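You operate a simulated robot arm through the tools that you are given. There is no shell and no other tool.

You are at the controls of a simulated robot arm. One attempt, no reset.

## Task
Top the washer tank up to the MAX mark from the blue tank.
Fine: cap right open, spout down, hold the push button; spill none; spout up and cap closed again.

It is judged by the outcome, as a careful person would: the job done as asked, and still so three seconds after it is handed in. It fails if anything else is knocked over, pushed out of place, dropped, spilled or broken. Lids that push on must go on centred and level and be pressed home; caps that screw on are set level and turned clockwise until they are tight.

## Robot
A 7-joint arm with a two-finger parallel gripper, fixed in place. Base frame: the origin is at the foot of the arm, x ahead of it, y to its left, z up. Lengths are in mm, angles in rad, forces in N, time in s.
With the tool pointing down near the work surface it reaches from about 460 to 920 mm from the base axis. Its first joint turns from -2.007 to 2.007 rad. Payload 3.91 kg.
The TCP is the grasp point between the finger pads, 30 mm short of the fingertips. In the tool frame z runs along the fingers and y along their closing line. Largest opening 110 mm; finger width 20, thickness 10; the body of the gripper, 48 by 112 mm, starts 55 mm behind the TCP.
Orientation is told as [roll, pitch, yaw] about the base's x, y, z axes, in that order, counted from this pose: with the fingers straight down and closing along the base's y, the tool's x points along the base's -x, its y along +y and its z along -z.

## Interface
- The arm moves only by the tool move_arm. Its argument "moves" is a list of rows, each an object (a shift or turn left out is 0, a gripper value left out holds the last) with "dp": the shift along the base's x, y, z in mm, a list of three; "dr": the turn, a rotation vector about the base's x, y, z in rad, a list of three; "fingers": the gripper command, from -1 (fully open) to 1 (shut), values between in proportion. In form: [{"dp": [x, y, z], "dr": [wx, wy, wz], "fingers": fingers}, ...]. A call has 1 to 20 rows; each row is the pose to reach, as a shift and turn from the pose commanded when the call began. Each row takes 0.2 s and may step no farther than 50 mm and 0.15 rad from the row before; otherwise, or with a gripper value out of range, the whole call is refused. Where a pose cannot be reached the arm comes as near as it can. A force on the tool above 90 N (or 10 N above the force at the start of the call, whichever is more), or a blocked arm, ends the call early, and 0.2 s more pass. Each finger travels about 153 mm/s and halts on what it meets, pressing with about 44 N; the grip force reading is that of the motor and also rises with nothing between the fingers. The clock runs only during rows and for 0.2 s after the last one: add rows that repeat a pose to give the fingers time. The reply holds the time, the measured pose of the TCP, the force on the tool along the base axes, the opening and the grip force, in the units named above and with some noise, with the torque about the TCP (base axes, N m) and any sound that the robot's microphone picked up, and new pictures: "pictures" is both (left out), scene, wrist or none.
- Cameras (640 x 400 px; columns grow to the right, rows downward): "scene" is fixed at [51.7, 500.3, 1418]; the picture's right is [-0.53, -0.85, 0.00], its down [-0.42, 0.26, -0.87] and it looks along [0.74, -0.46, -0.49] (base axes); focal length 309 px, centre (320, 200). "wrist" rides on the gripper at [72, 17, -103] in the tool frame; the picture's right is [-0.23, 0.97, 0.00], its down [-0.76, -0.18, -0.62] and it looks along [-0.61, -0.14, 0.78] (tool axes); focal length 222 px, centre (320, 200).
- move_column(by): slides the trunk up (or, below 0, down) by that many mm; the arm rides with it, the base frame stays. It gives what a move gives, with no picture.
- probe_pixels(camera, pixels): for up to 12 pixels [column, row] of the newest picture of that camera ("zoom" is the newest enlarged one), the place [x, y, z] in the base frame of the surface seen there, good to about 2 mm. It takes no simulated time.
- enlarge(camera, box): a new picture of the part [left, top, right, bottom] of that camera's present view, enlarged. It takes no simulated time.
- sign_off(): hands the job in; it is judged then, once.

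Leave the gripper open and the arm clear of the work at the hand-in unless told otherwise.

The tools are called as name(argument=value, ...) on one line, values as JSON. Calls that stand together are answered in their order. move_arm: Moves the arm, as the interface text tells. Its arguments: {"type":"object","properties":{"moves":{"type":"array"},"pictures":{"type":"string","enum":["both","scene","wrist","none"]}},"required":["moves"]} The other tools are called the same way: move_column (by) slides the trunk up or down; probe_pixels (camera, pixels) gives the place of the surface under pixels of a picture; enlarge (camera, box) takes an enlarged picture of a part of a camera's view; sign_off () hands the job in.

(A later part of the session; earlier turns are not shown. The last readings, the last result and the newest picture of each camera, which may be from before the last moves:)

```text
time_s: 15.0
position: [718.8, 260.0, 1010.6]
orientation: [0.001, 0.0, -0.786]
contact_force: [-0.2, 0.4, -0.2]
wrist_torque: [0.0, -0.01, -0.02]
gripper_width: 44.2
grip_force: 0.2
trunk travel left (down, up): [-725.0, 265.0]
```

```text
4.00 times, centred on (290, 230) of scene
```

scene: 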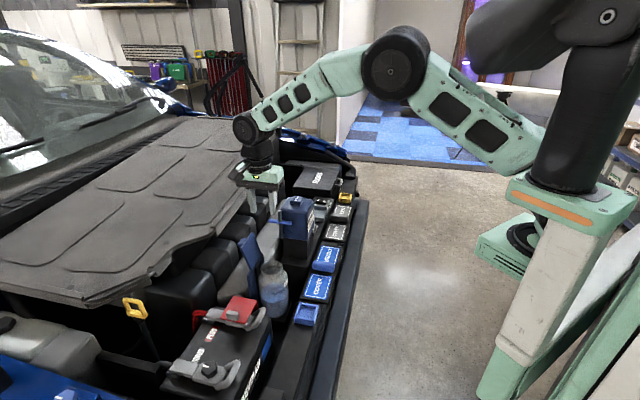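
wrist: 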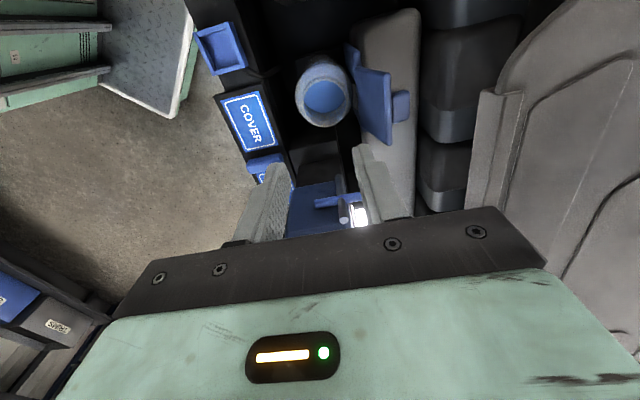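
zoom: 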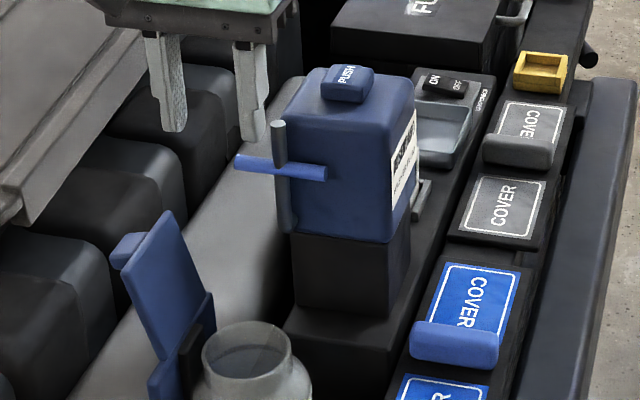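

The rod axis is at about (804.7,179.6) with its top at z 917; the bar's top is z 884. I'll go above the rod with fingertips at about z 930 and check alignment.

move_arm(moves=[{"dp": [28, -26, 0]}, {"dp": [55, -52, -5]}, {"dp": [82.3, -78.2, -15]}, {"dp": [82.3, -78.2, -48]}])

enlarge(camera="wrist", box=[220, 80, 460, 260])

enlarge(camera="scene", box=[240, 160, 340, 260])

```text
time_s: 16.0
position: [801.4, 180.4, 961.9]
orientation: [-0.001, 0.001, -0.786]
contact_force: [0.2, 0.0, 0.1]
wrist_torque: [0.05, -0.01, 0.01]
gripper_width: 43.9
grip_force: 0.1
trunk travel left (down, up): [-725.0, 265.0]
```

scene: 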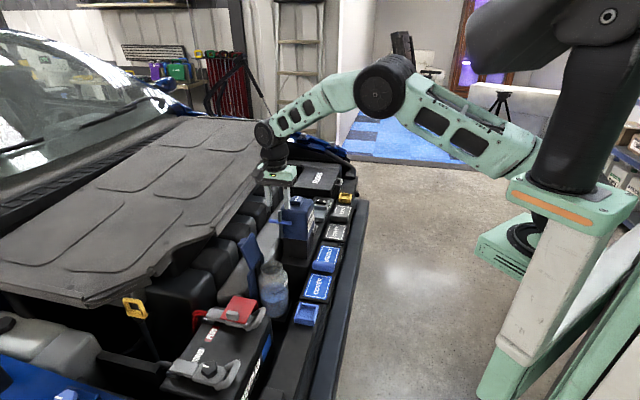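
wrist: 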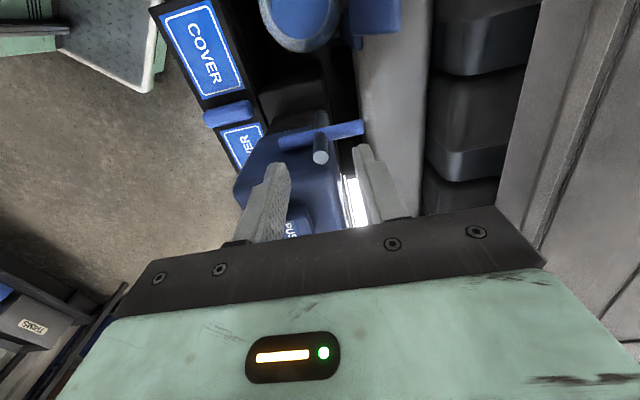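

```text
2.22 times, centred on (340, 170) of wrist
```

zoom: 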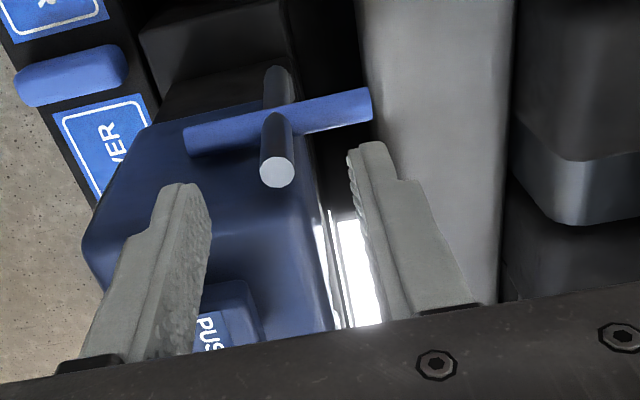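

```text
4.00 times, centred on (290, 210) of scene
```

zoom: 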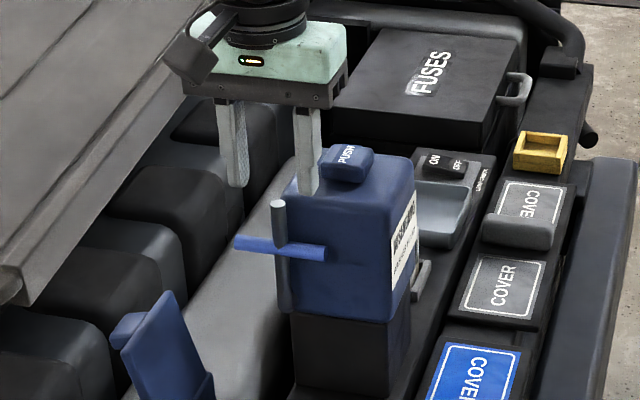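

Alignment is good: the rod is centred between the fingers in both views. I'll descend to TCP z≈920 (tips about 6 mm above the bar), then close gently on the rod.

move_arm(moves=[{"dp": [0, 0, -20]}, {"dp": [0, 0, -40]}, {"dp": [0, 0, -40]}])

enlarge(camera="wrist", box=[220, 80, 460, 260])

enlarge(camera="scene", box=[250, 180, 320, 240])

```text
time_s: 16.8
position: [803.2, 180.6, 922.4]
orientation: [0.0, 0.0, -0.785]
contact_force: [0.1, -0.9, -0.1]
wrist_torque: [-0.01, 0.01, 0.03]
gripper_width: 44.1
grip_force: 0.1
trunk travel left (down, up): [-725.0, 265.0]
```

scene: 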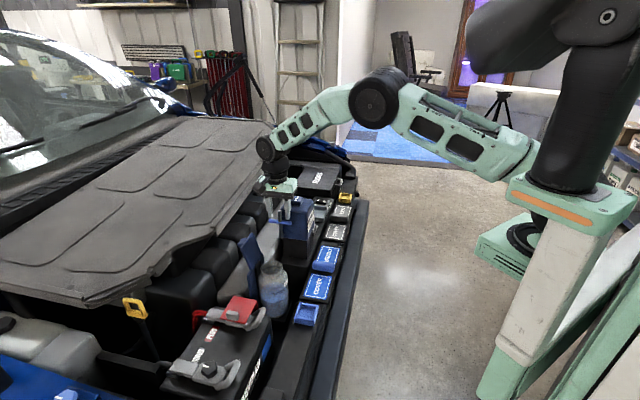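
wrist: 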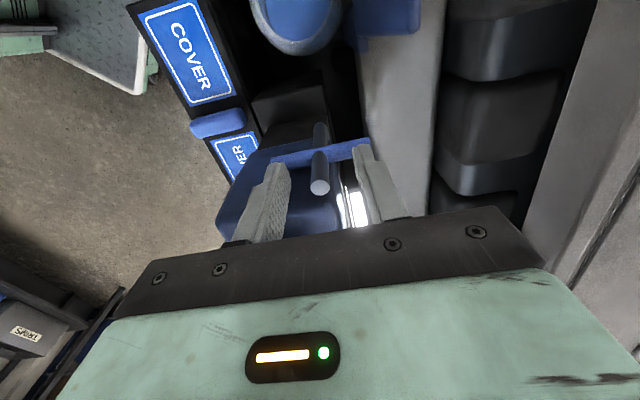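

```text
2.22 times, centred on (340, 170) of wrist
```

zoom: 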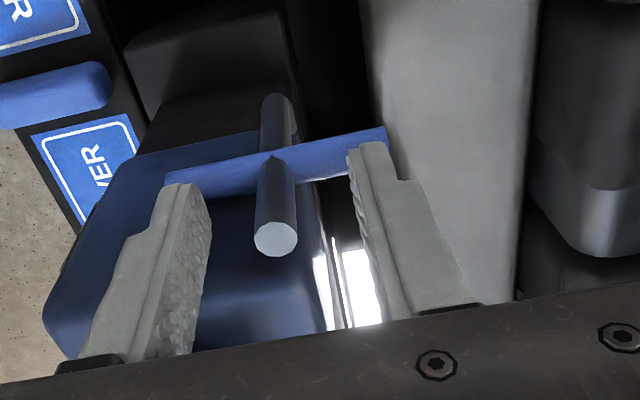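

```text
6.67 times, centred on (285, 210) of scene
```

zoom: 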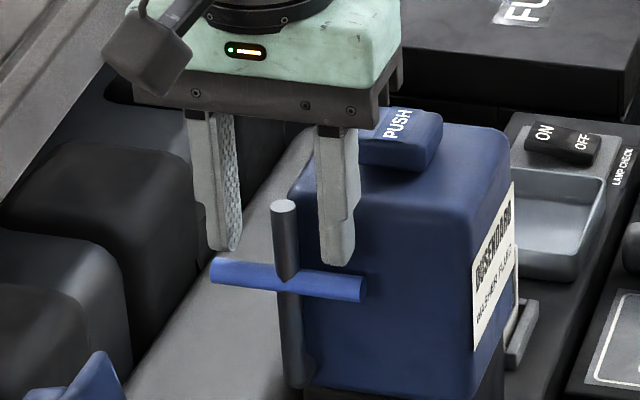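

The rod sits centred between the fingers with tips just above the bar. Closing on it now.

move_arm(moves=[{"dp": [0, 0, 0], "fingers": 0.6}, {"dp": [0, 0, 0], "fingers": 1}, {"dp": [0, 0, 0], "fingers": 1}])

enlarge(camera="wrist", box=[220, 80, 460, 260])

enlarge(camera="scene", box=[250, 180, 320, 240])

```text
time_s: 17.6
position: [801.9, 180.6, 921.9]
orientation: [-0.001, -0.001, -0.784]
contact_force: [-4.1, -2.9, 0.9]
wrist_torque: [-0.02, 0.13, -0.07]
gripper_width: 11.1
grip_force: 45.6
trunk travel left (down, up): [-725.0, 265.0]
```

scene: 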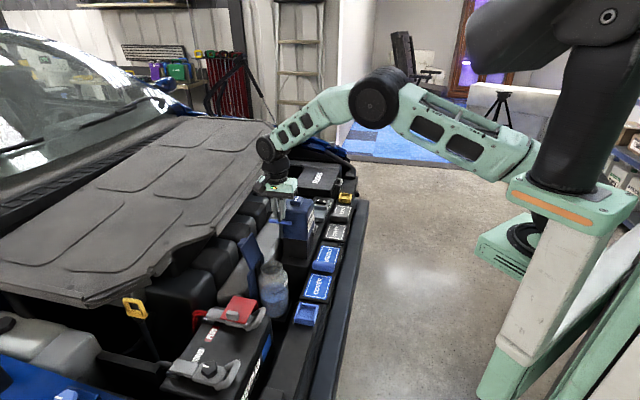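
wrist: 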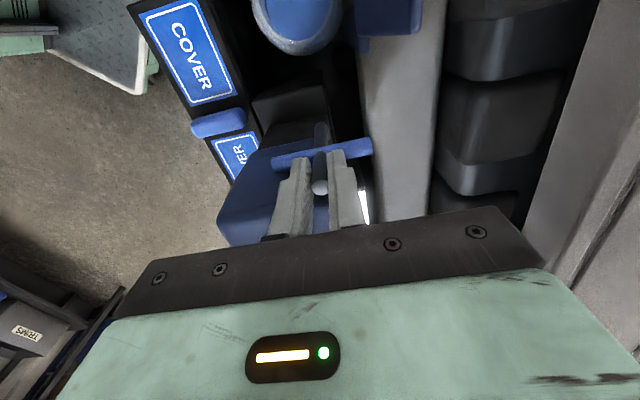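

```text
2.22 times, centred on (340, 170) of wrist
```

zoom: 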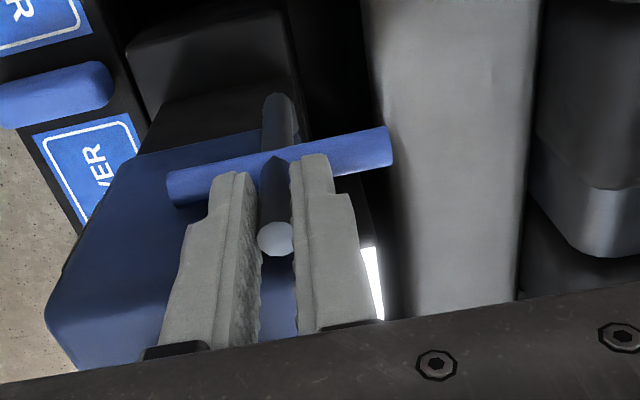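

```text
6.67 times, centred on (285, 210) of scene
```

zoom: 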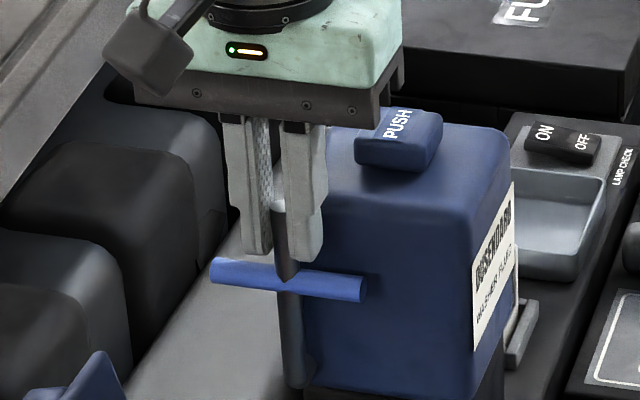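

The rod is gripped (11.1 mm wide, low side force). I'll start swinging it along +n on an arc of about 84 mm around the pivot at z≈820, with a small test first.

move_arm(moves=[{"dp": [-3.5, 3.5, -0.2]}, {"dp": [-7, 7, -0.6]}, {"dp": [-10.6, 10.6, -1.4]}, {"dp": [-14.1, 14.1, -2.4]}])

enlarge(camera="wrist", box=[220, 80, 460, 260])

enlarge(camera="scene", box=[250, 180, 320, 240])

```text
time_s: 18.6
position: [787.6, 194.9, 919.5]
orientation: [0.0, 0.0, -0.785]
contact_force: [4.8, -14.2, 7.2]
wrist_torque: [-1.06, -1.04, 0.01]
gripper_width: 11.8
grip_force: 44.8
trunk travel left (down, up): [-725.0, 265.0]
```

scene: 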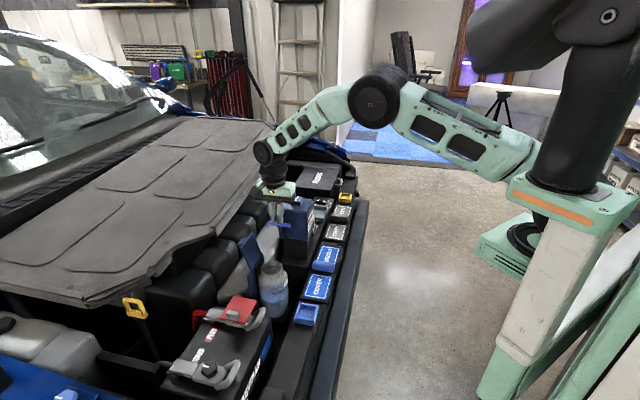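
wrist: 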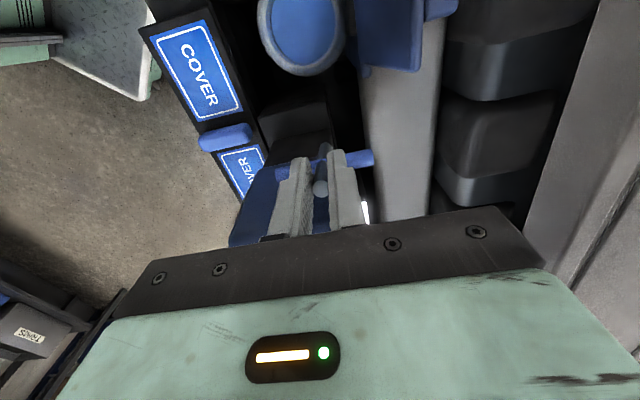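

```text
2.22 times, centred on (340, 170) of wrist
```

zoom: 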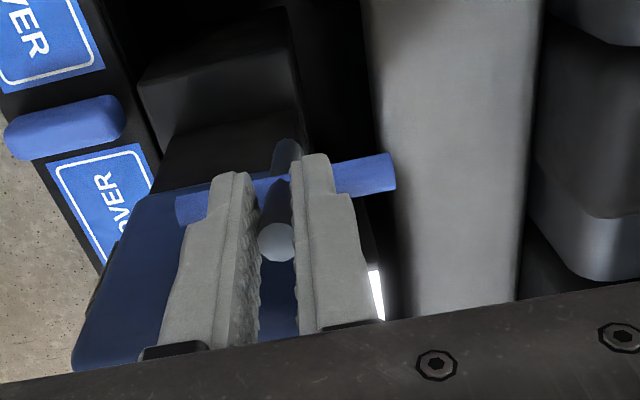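

```text
6.67 times, centred on (285, 210) of scene
```

zoom: 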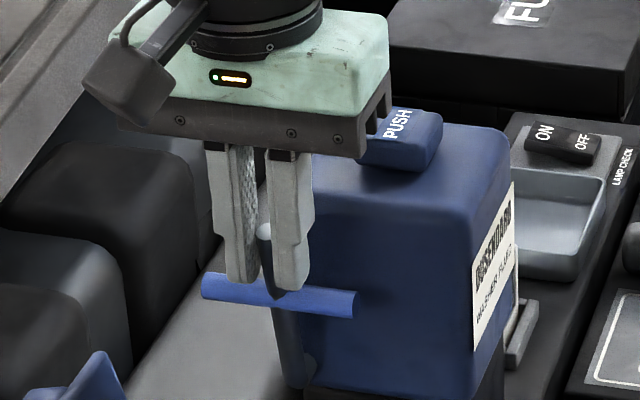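

The rod is pivoting about its base as expected, with about 13 N resistance and pad twist. I'll keep following the arc while tilting the tool along with the rod to keep the load low.

move_arm(moves=[{"dp": [-7.7, 7.7, -2.8], "dr": [-0.0926, -0.0926, 0]}, {"dp": [-15.9, 15.9, -7.4], "dr": [-0.185, -0.185, 0]}, {"dp": [-23.7, 23.7, -13.3], "dr": [-0.278, -0.278, 0]}], pictures="scene")

enlarge(camera="scene", box=[240, 180, 330, 260])

```text
time_s: 19.4
position: [761.6, 221.9, 902.9]
orientation: [-0.002, -0.39, -0.784]
contact_force: [-2.4, 1.2, -7.1]
wrist_torque: [0.43, 0.47, 0.1]
gripper_width: 11.2
grip_force: 44.9
trunk travel left (down, up): [-725.0, 265.0]
```

scene: 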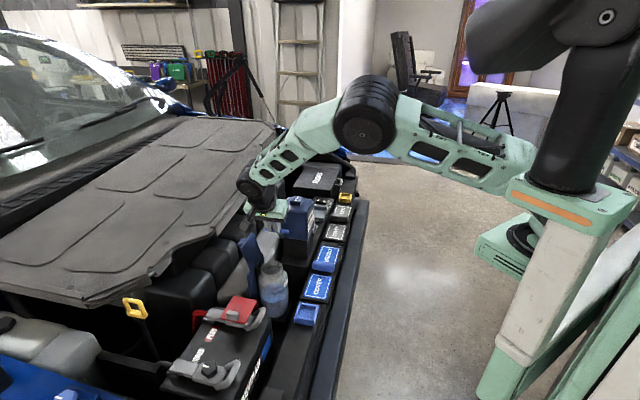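

```text
5.00 times, centred on (285, 220) of scene
```

zoom: 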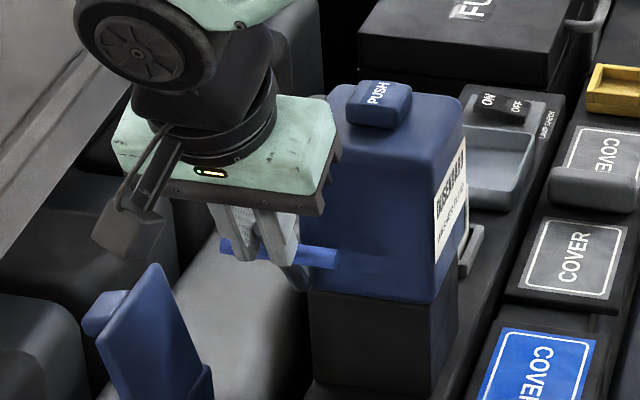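

Forces dropped. I'll continue the arc to about 62°, tilting the tool no further than about 37°, to keep the gripper body clear of the open flap.

move_arm(moves=[{"dp": [-7.1, 7.1, -7.2], "dr": [-0.0926, -0.0926, 0]}, {"dp": [-13.6, 13.6, -15.6], "dr": [-0.185, -0.185, 0]}, {"dp": [-18.1, 18.1, -23.6], "dr": [-0.185, -0.185, 0]}, {"dp": [-21.9, 21.9, -32.4], "dr": [-0.185, -0.185, 0]}])

enlarge(camera="scene", box=[240, 180, 330, 260])

enlarge(camera="wrist", box=[220, 60, 460, 240])

```text
time_s: 20.4
position: [742.9, 240.9, 875.1]
orientation: [0.001, -0.659, -0.787]
contact_force: [-5.1, -12.9, 13.5]
wrist_torque: [-1.12, -0.97, -0.14]
gripper_width: 11.7
grip_force: 45.7
trunk travel left (down, up): [-725.0, 265.0]
```

scene: 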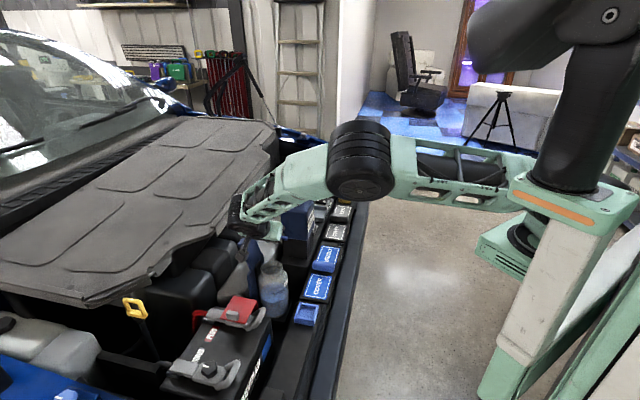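
wrist: 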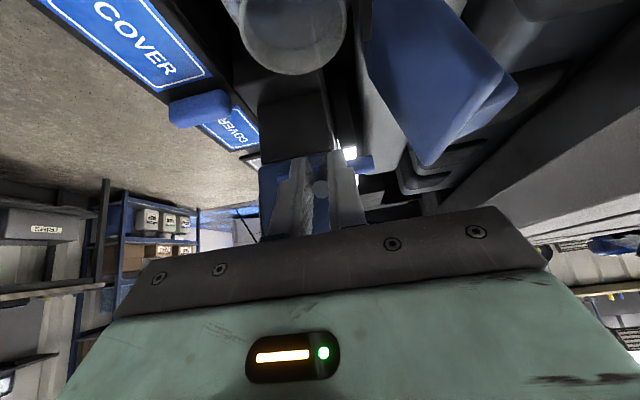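

```text
5.00 times, centred on (285, 220) of scene
```

zoom: 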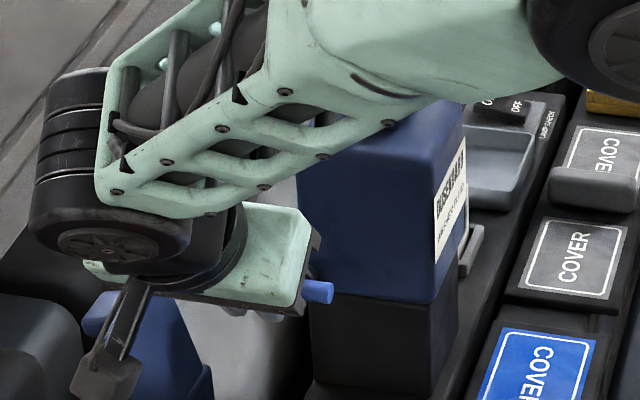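

```text
2.22 times, centred on (340, 150) of wrist
```

zoom: 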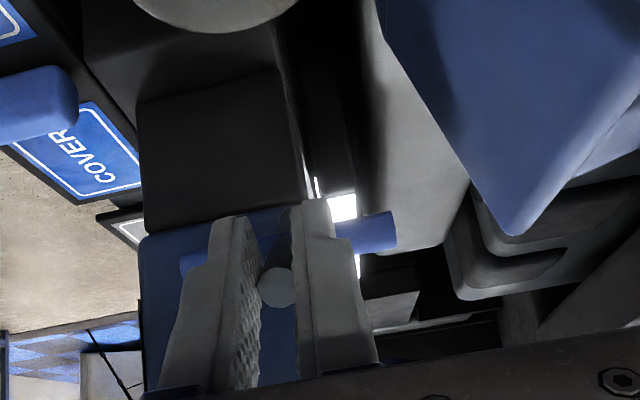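

The forearm now passes above the tank. I'll probe its underside to check clearance over the PUSH button before moving on.

probe_pixels(camera="scene", pixels=[[298, 202], [290, 209], [310, 197], [320, 193], [340, 185], [262, 222], [250, 225], [245, 230], [258, 250], [275, 215], [300, 238], [285, 240]])

```text
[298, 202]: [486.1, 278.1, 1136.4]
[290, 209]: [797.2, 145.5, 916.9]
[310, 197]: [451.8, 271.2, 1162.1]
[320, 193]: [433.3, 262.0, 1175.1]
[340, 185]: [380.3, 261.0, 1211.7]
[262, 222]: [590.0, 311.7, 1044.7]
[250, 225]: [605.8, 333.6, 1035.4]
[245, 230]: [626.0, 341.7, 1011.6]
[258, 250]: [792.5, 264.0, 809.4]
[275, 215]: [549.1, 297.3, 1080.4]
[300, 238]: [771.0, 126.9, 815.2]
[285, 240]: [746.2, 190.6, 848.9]
```

The forearm is well in front of the tank, so it's clear. I'll continue down to about 78°, easing the tilt back to keep the gripper body high above the flap, and check the force.

move_arm(moves=[{"dp": [-2.6, 2.6, -9.9], "dr": [0.0555, 0.0555, 0]}, {"dp": [-4.0, 4.0, -20.4], "dr": [0.117, 0.117, 0]}])

enlarge(camera="wrist", box=[220, 40, 480, 240])

enlarge(camera="scene", box=[220, 190, 330, 280])

```text
time_s: 21.0
position: [736.2, 246.9, 852.8]
orientation: [-0.001, -0.49, -0.785]
contact_force: [-19.0, -10.2, 15.2]
wrist_torque: [-1.0, -0.95, -0.19]
gripper_width: 11.4
grip_force: 45.2
trunk travel left (down, up): [-725.0, 265.0]
```

scene: 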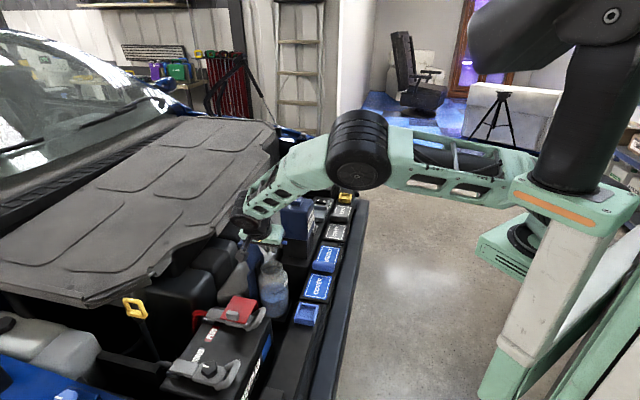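
wrist: 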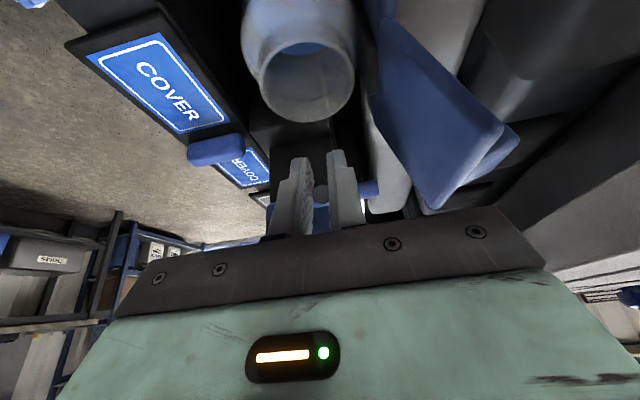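

```text
2.00 times, centred on (350, 140) of wrist
```

zoom: 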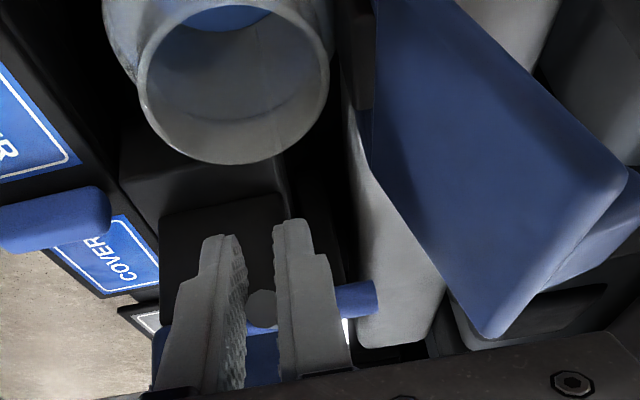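

```text
4.44 times, centred on (275, 235) of scene
```

zoom: 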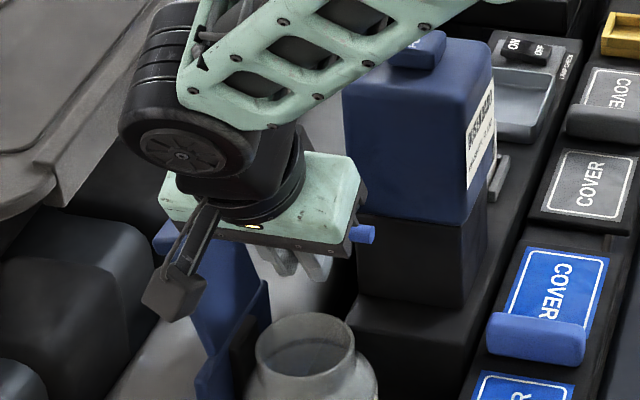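

The rod is at about 78° with moderate force (about 20 N sideways along -t). I'll shift 2 mm toward -t to relieve that and continue toward horizontal.

move_arm(moves=[{"dp": [-1.4, -1.4, 0]}, {"dp": [-1.7, -1.1, -9.7], "dr": [0.0495, 0.0495, 0]}], pictures="none")

```text
time_s: 21.6
position: [734.3, 247.4, 843.3]
orientation: [0.006, -0.419, -0.783]
contact_force: [-7.3, 5.2, 15.3]
wrist_torque: [-0.86, -0.91, -0.03]
gripper_width: 11.4
grip_force: 44.9
trunk travel left (down, up): [-725.0, 265.0]
```

Side force is gone. I'll continue to horizontal.

move_arm(moves=[{"dp": [0.6, -0.6, -6.8], "dr": [0.05, 0.05, 0]}])

enlarge(camera="wrist", box=[220, 40, 480, 240])

enlarge(camera="scene", box=[220, 190, 330, 280])

```text
time_s: 22.0
position: [734.7, 247.5, 837.9]
orientation: [0.003, -0.348, -0.782]
contact_force: [-10.5, 14.5, 15.3]
wrist_torque: [-0.88, -0.91, -0.03]
gripper_width: 11.6
grip_force: 45.1
trunk travel left (down, up): [-725.0, 265.0]
```

scene: 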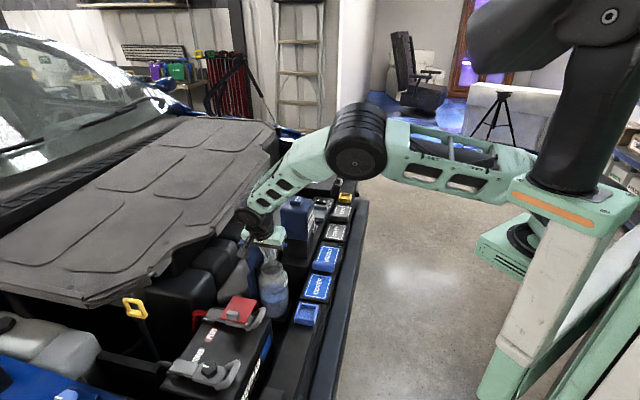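
wrist: 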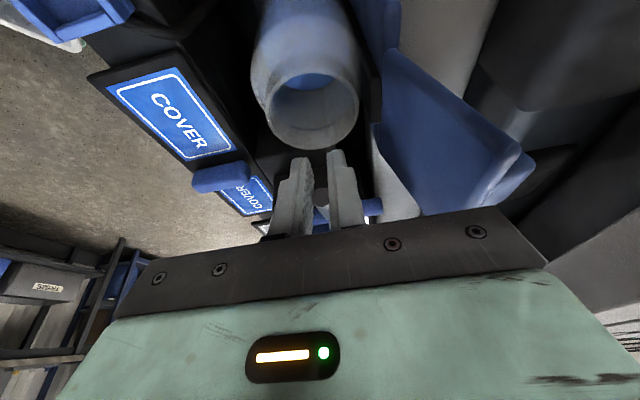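

```text
2.00 times, centred on (350, 140) of wrist
```

zoom: 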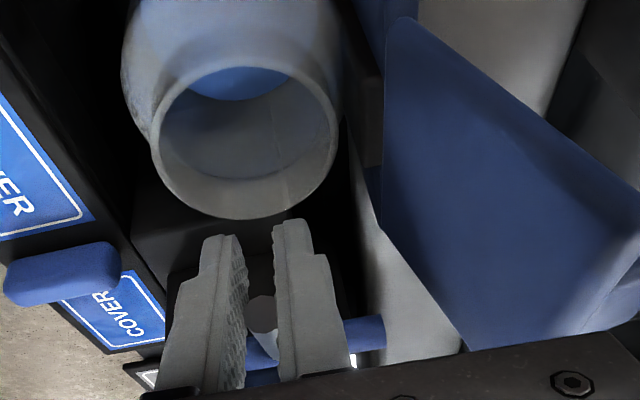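

```text
4.44 times, centred on (275, 235) of scene
```

zoom: 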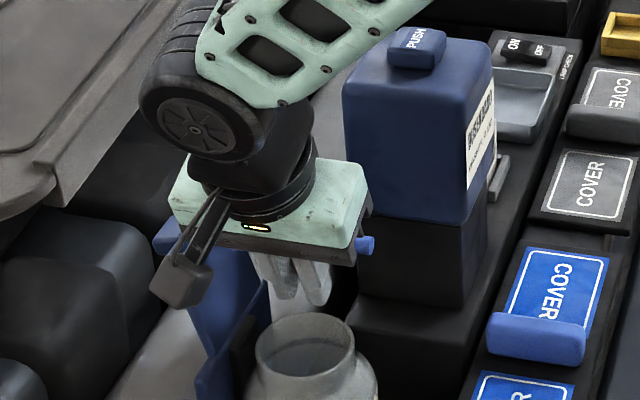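

The pivot looks nearer z≈814 (contact radius ≈ 90). I'll go down the last bit in small steps and watch the force for the stop.

move_arm(moves=[{"dp": [-2, 2, -4]}, {"dp": [-2, 2, -8]}], pictures="none")

```text
time_s: 22.6
position: [734.3, 248.0, 828.9]
orientation: [0.004, -0.348, -0.784]
contact_force: [0.5, 18.4, 13.7]
wrist_torque: [-0.93, -0.87, 0.08]
gripper_width: 11.0
grip_force: 44.8
trunk travel left (down, up): [-725.0, 265.0]
```

No stop yet (z force is unchanged at 14 N). I'll relieve the +t side force slightly and go 8 mm lower.

move_arm(moves=[{"dp": [0.7, 0.7, -4]}, {"dp": [0.7, 0.7, -8]}])

enlarge(camera="wrist", box=[220, 40, 480, 240])

enlarge(camera="scene", box=[220, 200, 330, 290])

```text
time_s: 23.2
position: [735.7, 247.2, 819.2]
orientation: [0.001, -0.35, -0.785]
contact_force: [0.7, 17.7, 13.0]
wrist_torque: [-0.9, -0.88, 0.06]
gripper_width: 11.4
grip_force: 44.9
trunk travel left (down, up): [-725.0, 265.0]
```

scene: 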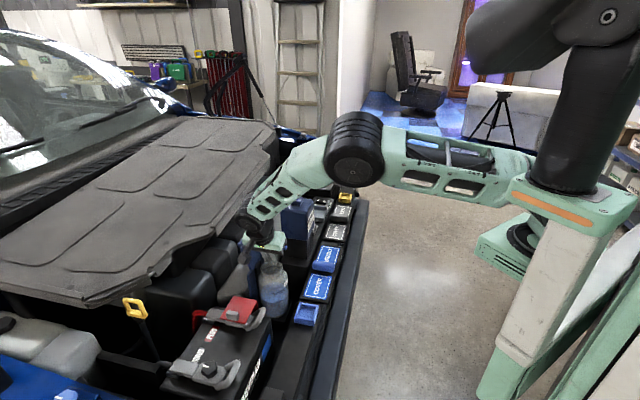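
wrist: 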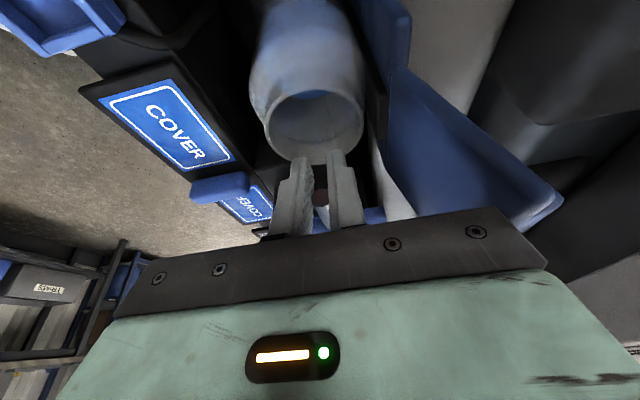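

```text
2.00 times, centred on (350, 140) of wrist
```

zoom: 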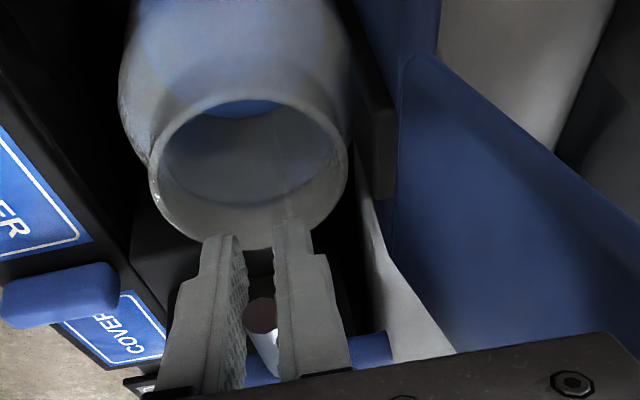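

```text
4.44 times, centred on (275, 245) of scene
```

zoom: 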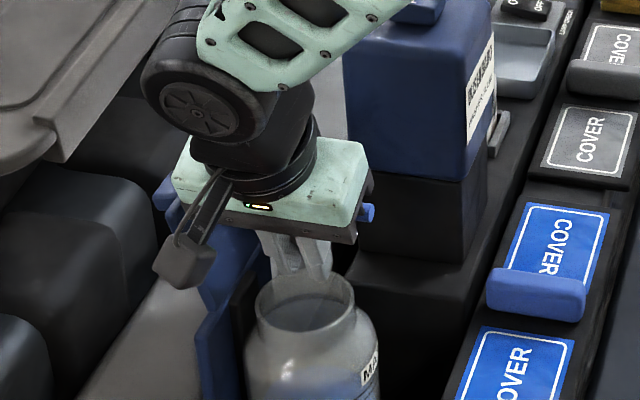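

I'll probe the rod's white end, the mouth rim and the fingertips for exact positions.

probe_pixels(camera="wrist", pixels=[[321, 198], [319, 192], [323, 205], [323, 215], [345, 158], [304, 160], [275, 115], [362, 115], [318, 92], [310, 158], [375, 214], [281, 148]])

enlarge(camera="wrist", box=[280, 140, 370, 240])

```text
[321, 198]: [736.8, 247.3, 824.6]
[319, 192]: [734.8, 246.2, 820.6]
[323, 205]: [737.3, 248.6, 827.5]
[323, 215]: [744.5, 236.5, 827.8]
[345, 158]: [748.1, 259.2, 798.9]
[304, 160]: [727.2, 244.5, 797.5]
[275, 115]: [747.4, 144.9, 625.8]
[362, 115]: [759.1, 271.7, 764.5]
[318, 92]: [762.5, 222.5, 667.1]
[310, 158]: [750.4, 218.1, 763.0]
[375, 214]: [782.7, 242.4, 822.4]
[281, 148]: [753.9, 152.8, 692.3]
```

```text
4.00 times, centred on (325, 190) of wrist
```

zoom: 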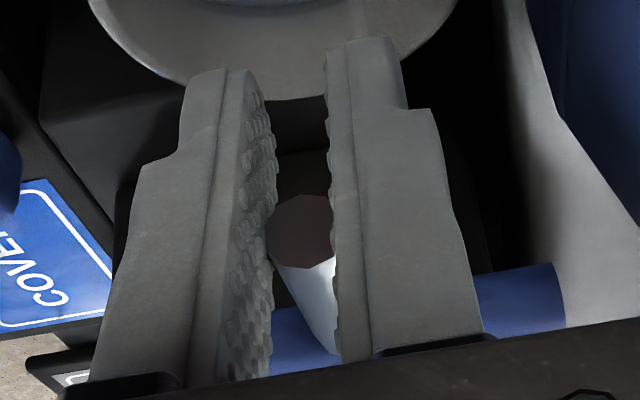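

The rod tip is at n≈-346, z≈824 and the bar is at z≈822, so the spout is horizontal, over the mouth (centre n≈-344). The fingers have slid down along it, so it may be at its stop. I'll release and back off along the tool axis, then see if it stays.

move_arm(moves=[{"dp": [0, 0, 0], "fingers": 0.3}, {"dp": [0, 0, 0], "fingers": 0.3}, {"dp": [-4, 4, 15], "fingers": 0.3}, {"dp": [-9, 9, 37], "fingers": 0.3}, {"dp": [-14, 14, 57], "fingers": 0.3}, {"dp": [-20, 20, 90], "fingers": 0.3}])

enlarge(camera="wrist", box=[220, 60, 480, 240])

enlarge(camera="scene", box=[240, 210, 330, 290])

```text
time_s: 24.6
position: [716.4, 268.1, 909.7]
orientation: [-0.002, -0.351, -0.784]
contact_force: [-0.1, 0.2, 0.6]
wrist_torque: [-0.04, 0.03, 0.0]
gripper_width: 38.5
grip_force: 0.1
trunk travel left (down, up): [-725.0, 265.0]
```

scene: 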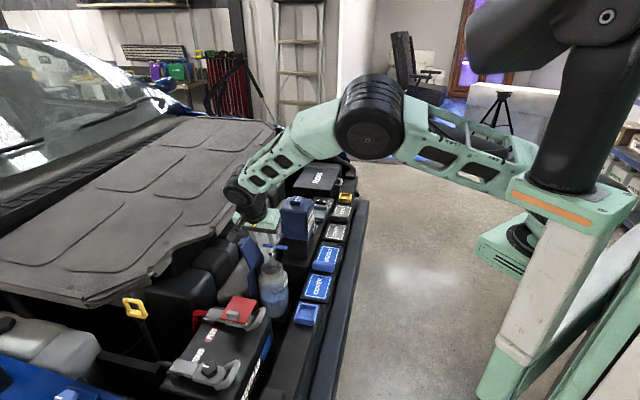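
wrist: 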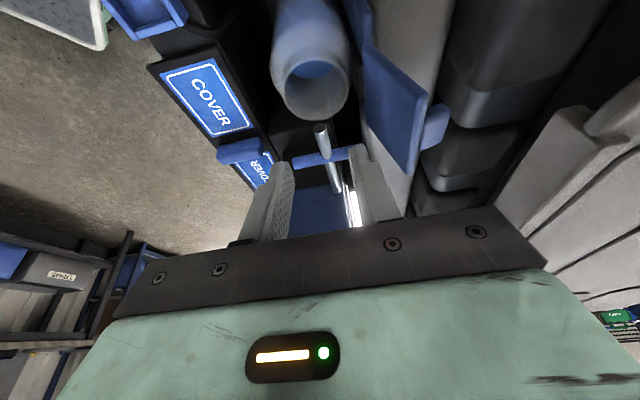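

```text
2.22 times, centred on (350, 150) of wrist
```

zoom: 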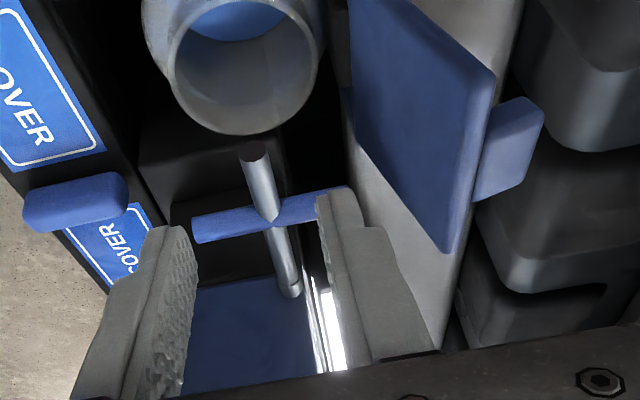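

```text
5.00 times, centred on (285, 250) of scene
```

zoom: 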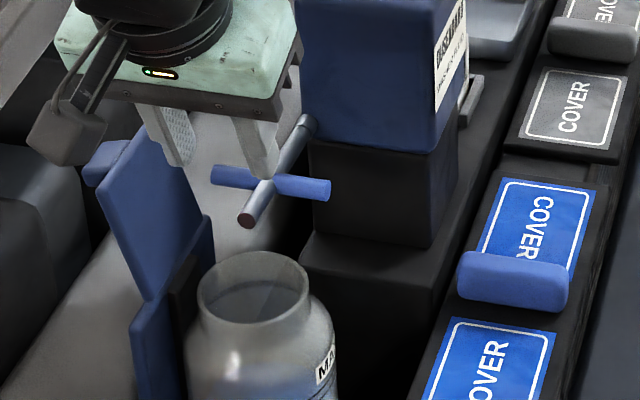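

The spout stays put. I'll probe the rod along its length to find its angle, and the mouth rim.

probe_pixels(camera="scene", pixels=[[270.2, 253.8], [271.5, 250], [275, 245.5], [280.5, 237], [282, 235], [265, 246], [293, 247.5], [281, 264], [260, 262], [300, 268], [270, 275], [278.5, 239.5]])

probe_pixels(camera="wrist", pixels=[[319, 128], [324, 140], [333, 165], [338, 180], [312, 120], [342, 95], [275, 85], [349, 75], [300, 160], [345, 153], [336, 172], [341, 192]])

```text
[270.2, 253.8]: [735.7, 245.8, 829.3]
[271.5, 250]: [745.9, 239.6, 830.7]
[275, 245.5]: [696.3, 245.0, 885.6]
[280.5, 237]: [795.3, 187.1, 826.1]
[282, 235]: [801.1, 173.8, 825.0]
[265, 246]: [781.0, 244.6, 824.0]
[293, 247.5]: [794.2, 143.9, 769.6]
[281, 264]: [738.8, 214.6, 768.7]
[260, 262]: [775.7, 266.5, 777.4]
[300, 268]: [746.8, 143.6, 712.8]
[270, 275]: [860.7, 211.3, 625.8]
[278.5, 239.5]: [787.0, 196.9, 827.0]
```

```text
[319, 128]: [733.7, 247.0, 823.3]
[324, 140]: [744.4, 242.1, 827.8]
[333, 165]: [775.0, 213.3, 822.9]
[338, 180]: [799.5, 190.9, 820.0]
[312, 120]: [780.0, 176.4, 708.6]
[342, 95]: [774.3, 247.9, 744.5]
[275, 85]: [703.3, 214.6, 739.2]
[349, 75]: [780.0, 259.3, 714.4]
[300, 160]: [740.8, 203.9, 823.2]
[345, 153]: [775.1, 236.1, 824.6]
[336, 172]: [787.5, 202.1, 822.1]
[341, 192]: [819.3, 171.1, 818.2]
```

The rod reads about 3° above horizontal (top surface 826 at the base, about 830 near the tip). I'll test whether it's at its stop by pressing down near its tip with closed fingers, tool vertical. First I'll align above it.

move_arm(moves=[{"dp": [0, 0, 10], "dr": [0.09, 0.09, 0], "fingers": 1}, {"dp": [16, -16, 5], "dr": [0.18, 0.18, 0], "fingers": 1}, {"dp": [31.4, -32.3, 0], "dr": [0.2475, 0.2475, 0], "fingers": 1}, {"dp": [31.4, -32.3, -10], "dr": [0.2475, 0.2475, 0], "fingers": 1}])

enlarge(camera="wrist", box=[220, 60, 480, 240])

enlarge(camera="scene", box=[240, 210, 330, 290])

```text
time_s: 25.6
position: [747.6, 233.2, 900.7]
orientation: [-0.001, 0.0, -0.785]
contact_force: [0.2, 0.6, 0.5]
wrist_torque: [0.0, 0.03, 0.01]
gripper_width: 0.0
grip_force: 37.7
trunk travel left (down, up): [-725.0, 265.0]
```

scene: 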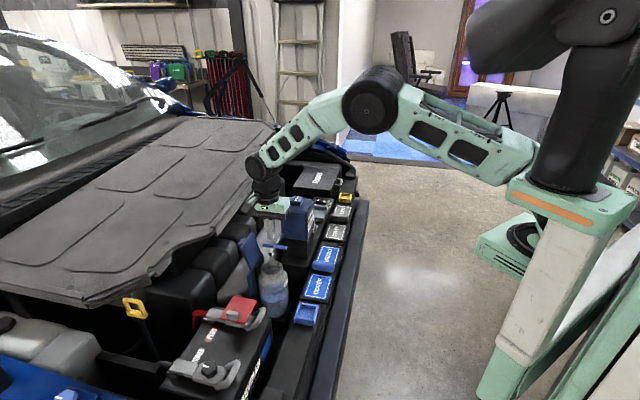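
wrist: 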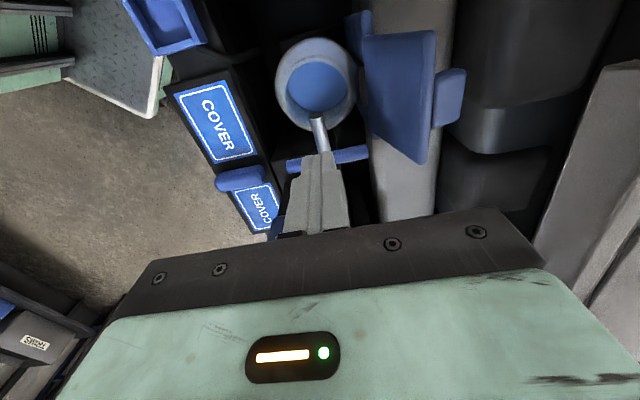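

```text
2.22 times, centred on (350, 150) of wrist
```

zoom: 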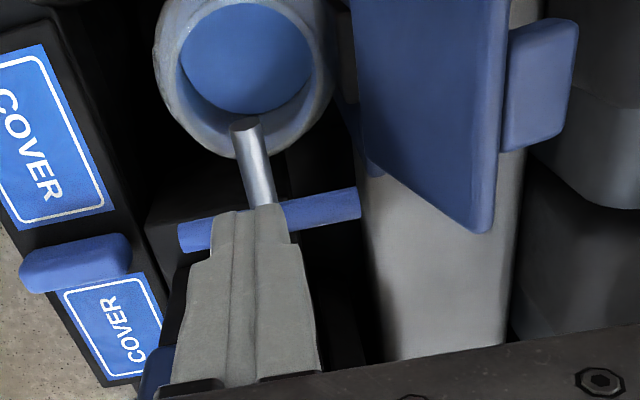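

```text
5.00 times, centred on (285, 250) of scene
```

zoom: 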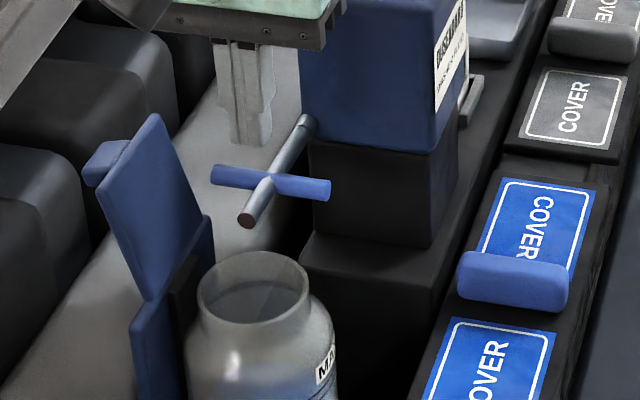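

Fingers are above the rod just ahead of the bar. I'll lower to light contact and then press a few mm, watching the force.

move_arm(moves=[{"dp": [-2, 2, -20]}, {"dp": [-2, 2, -36]}, {"dp": [-2, 2, -40]}, {"dp": [-2, 2, -43]}], pictures="none")

```text
time_s: 26.6
position: [744.0, 236.8, 856.3]
orientation: [0.001, 0.002, -0.785]
contact_force: [0.5, 0.0, 0.3]
wrist_torque: [-0.04, -0.02, 0.01]
gripper_width: 0.0
grip_force: 37.8
trunk travel left (down, up): [-725.0, 265.0]
```

No contact yet with tips at about 826. I'll continue in 2 mm steps.

move_arm(moves=[{"dp": [0, 0, -2]}, {"dp": [0, 0, -4]}], pictures="none")

```text
time_s: 27.2
position: [745.2, 235.1, 854.5]
orientation: [-0.002, -0.001, -0.786]
contact_force: [-1.4, -2.3, 7.6]
wrist_torque: [-0.07, 0.06, 0.04]
gripper_width: 0.2
grip_force: 37.7
trunk travel left (down, up): [-725.0, 265.0]
```

Contact at tips ≈ 823-824 with 7.6 N. I'll press 2-4 mm more to see whether the spout moves or the force climbs.

move_arm(moves=[{"dp": [0, 0, -2]}, {"dp": [0, 0, -4]}], pictures="none")

```text
time_s: 27.8
position: [744.7, 236.9, 853.0]
orientation: [0.005, 0.0, -0.784]
contact_force: [-3.6, -1.1, 28.1]
wrist_torque: [-0.19, -0.09, -0.08]
gripper_width: 0.0
grip_force: 37.9
trunk travel left (down, up): [-725.0, 265.0]
```

The force climbed to 28 N with no more movement, so the spout is on its stop. I'll back off upward and then move to above the PUSH button.

move_arm(moves=[{"dp": [0, 0, 12]}, {"dp": [0, 0, 50]}, {"dp": [0, 0, 100]}, {"dp": [0, 0, 145]}])

enlarge(camera="scene", box=[240, 180, 330, 290])

enlarge(camera="wrist", box=[240, 60, 440, 220])

```text
time_s: 28.8
position: [741.7, 237.0, 993.7]
orientation: [-0.002, 0.001, -0.784]
contact_force: [0.8, 0.5, -0.8]
wrist_torque: [-0.01, 0.01, 0.0]
gripper_width: 0.0
grip_force: 38.2
trunk travel left (down, up): [-725.0, 265.0]
```

scene: 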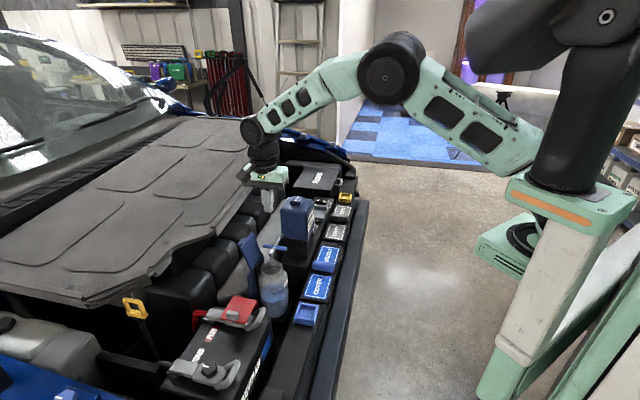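
wrist: 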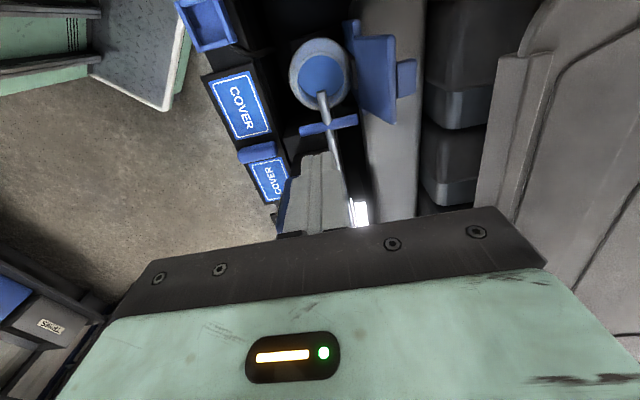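

```text
3.64 times, centred on (285, 235) of scene
```

zoom: 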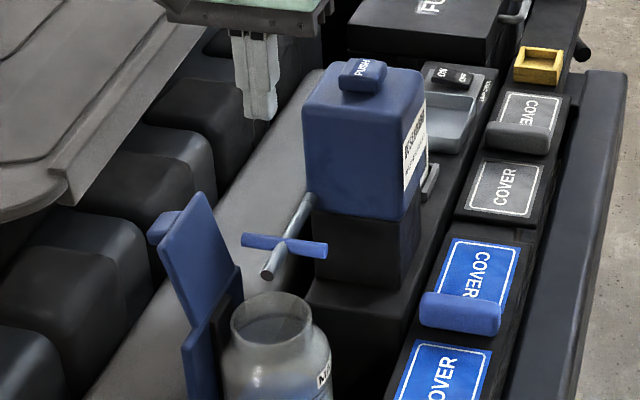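

```text
2.50 times, centred on (340, 140) of wrist
```

zoom: 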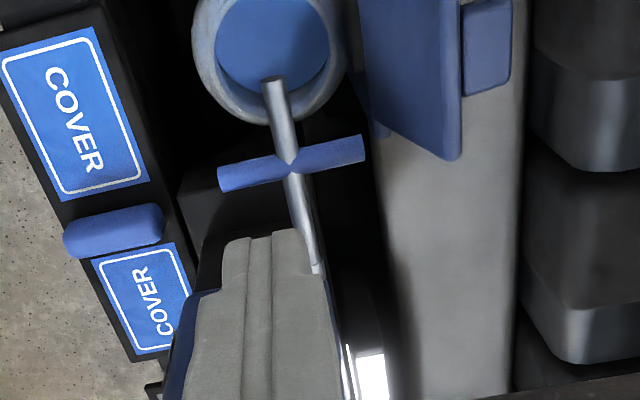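

The spout tip is over the mouth. I'll probe its heights again and the tip/rim relation before pushing the button.

probe_pixels(camera="wrist", pixels=[[322, 95], [327, 110], [337, 145], [339, 160], [304, 132], [352, 121], [290, 85], [348, 85], [320, 108], [308, 105], [335, 100], [321, 75]])

probe_pixels(camera="scene", pixels=[[271, 256], [272, 252], [277, 244], [281, 237], [268, 248], [292, 250], [284, 200], [284, 196], [289, 199], [300, 204], [296, 198], [296, 203]])

enlarge(camera="scene", box=[262, 186, 326, 226])

```text
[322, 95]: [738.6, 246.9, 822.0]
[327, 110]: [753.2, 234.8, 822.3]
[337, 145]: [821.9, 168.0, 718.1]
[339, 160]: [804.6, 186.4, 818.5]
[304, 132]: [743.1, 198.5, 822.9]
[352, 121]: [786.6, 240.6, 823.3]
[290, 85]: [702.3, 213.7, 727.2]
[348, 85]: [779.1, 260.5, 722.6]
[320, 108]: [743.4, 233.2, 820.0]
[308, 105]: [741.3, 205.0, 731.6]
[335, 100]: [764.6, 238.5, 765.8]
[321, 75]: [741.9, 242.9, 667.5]
```

```text
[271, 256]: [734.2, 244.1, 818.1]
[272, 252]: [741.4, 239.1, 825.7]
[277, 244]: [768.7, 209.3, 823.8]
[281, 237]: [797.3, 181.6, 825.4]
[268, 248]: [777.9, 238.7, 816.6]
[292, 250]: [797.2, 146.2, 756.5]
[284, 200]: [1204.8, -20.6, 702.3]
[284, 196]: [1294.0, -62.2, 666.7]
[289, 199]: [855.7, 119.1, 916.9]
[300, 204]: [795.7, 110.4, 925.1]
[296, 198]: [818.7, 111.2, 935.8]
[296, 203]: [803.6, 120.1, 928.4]
```

```text
10.00 times, centred on (294, 206) of scene
```

zoom: 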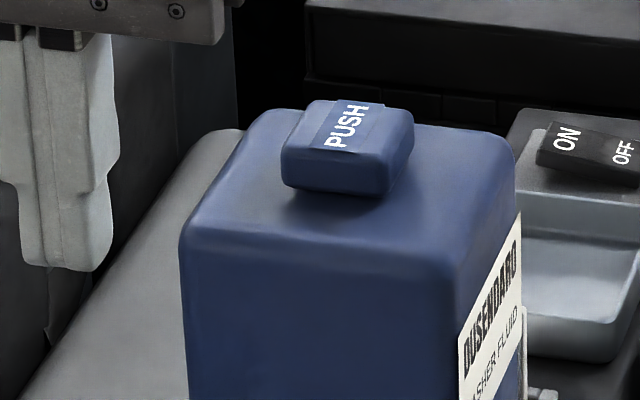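

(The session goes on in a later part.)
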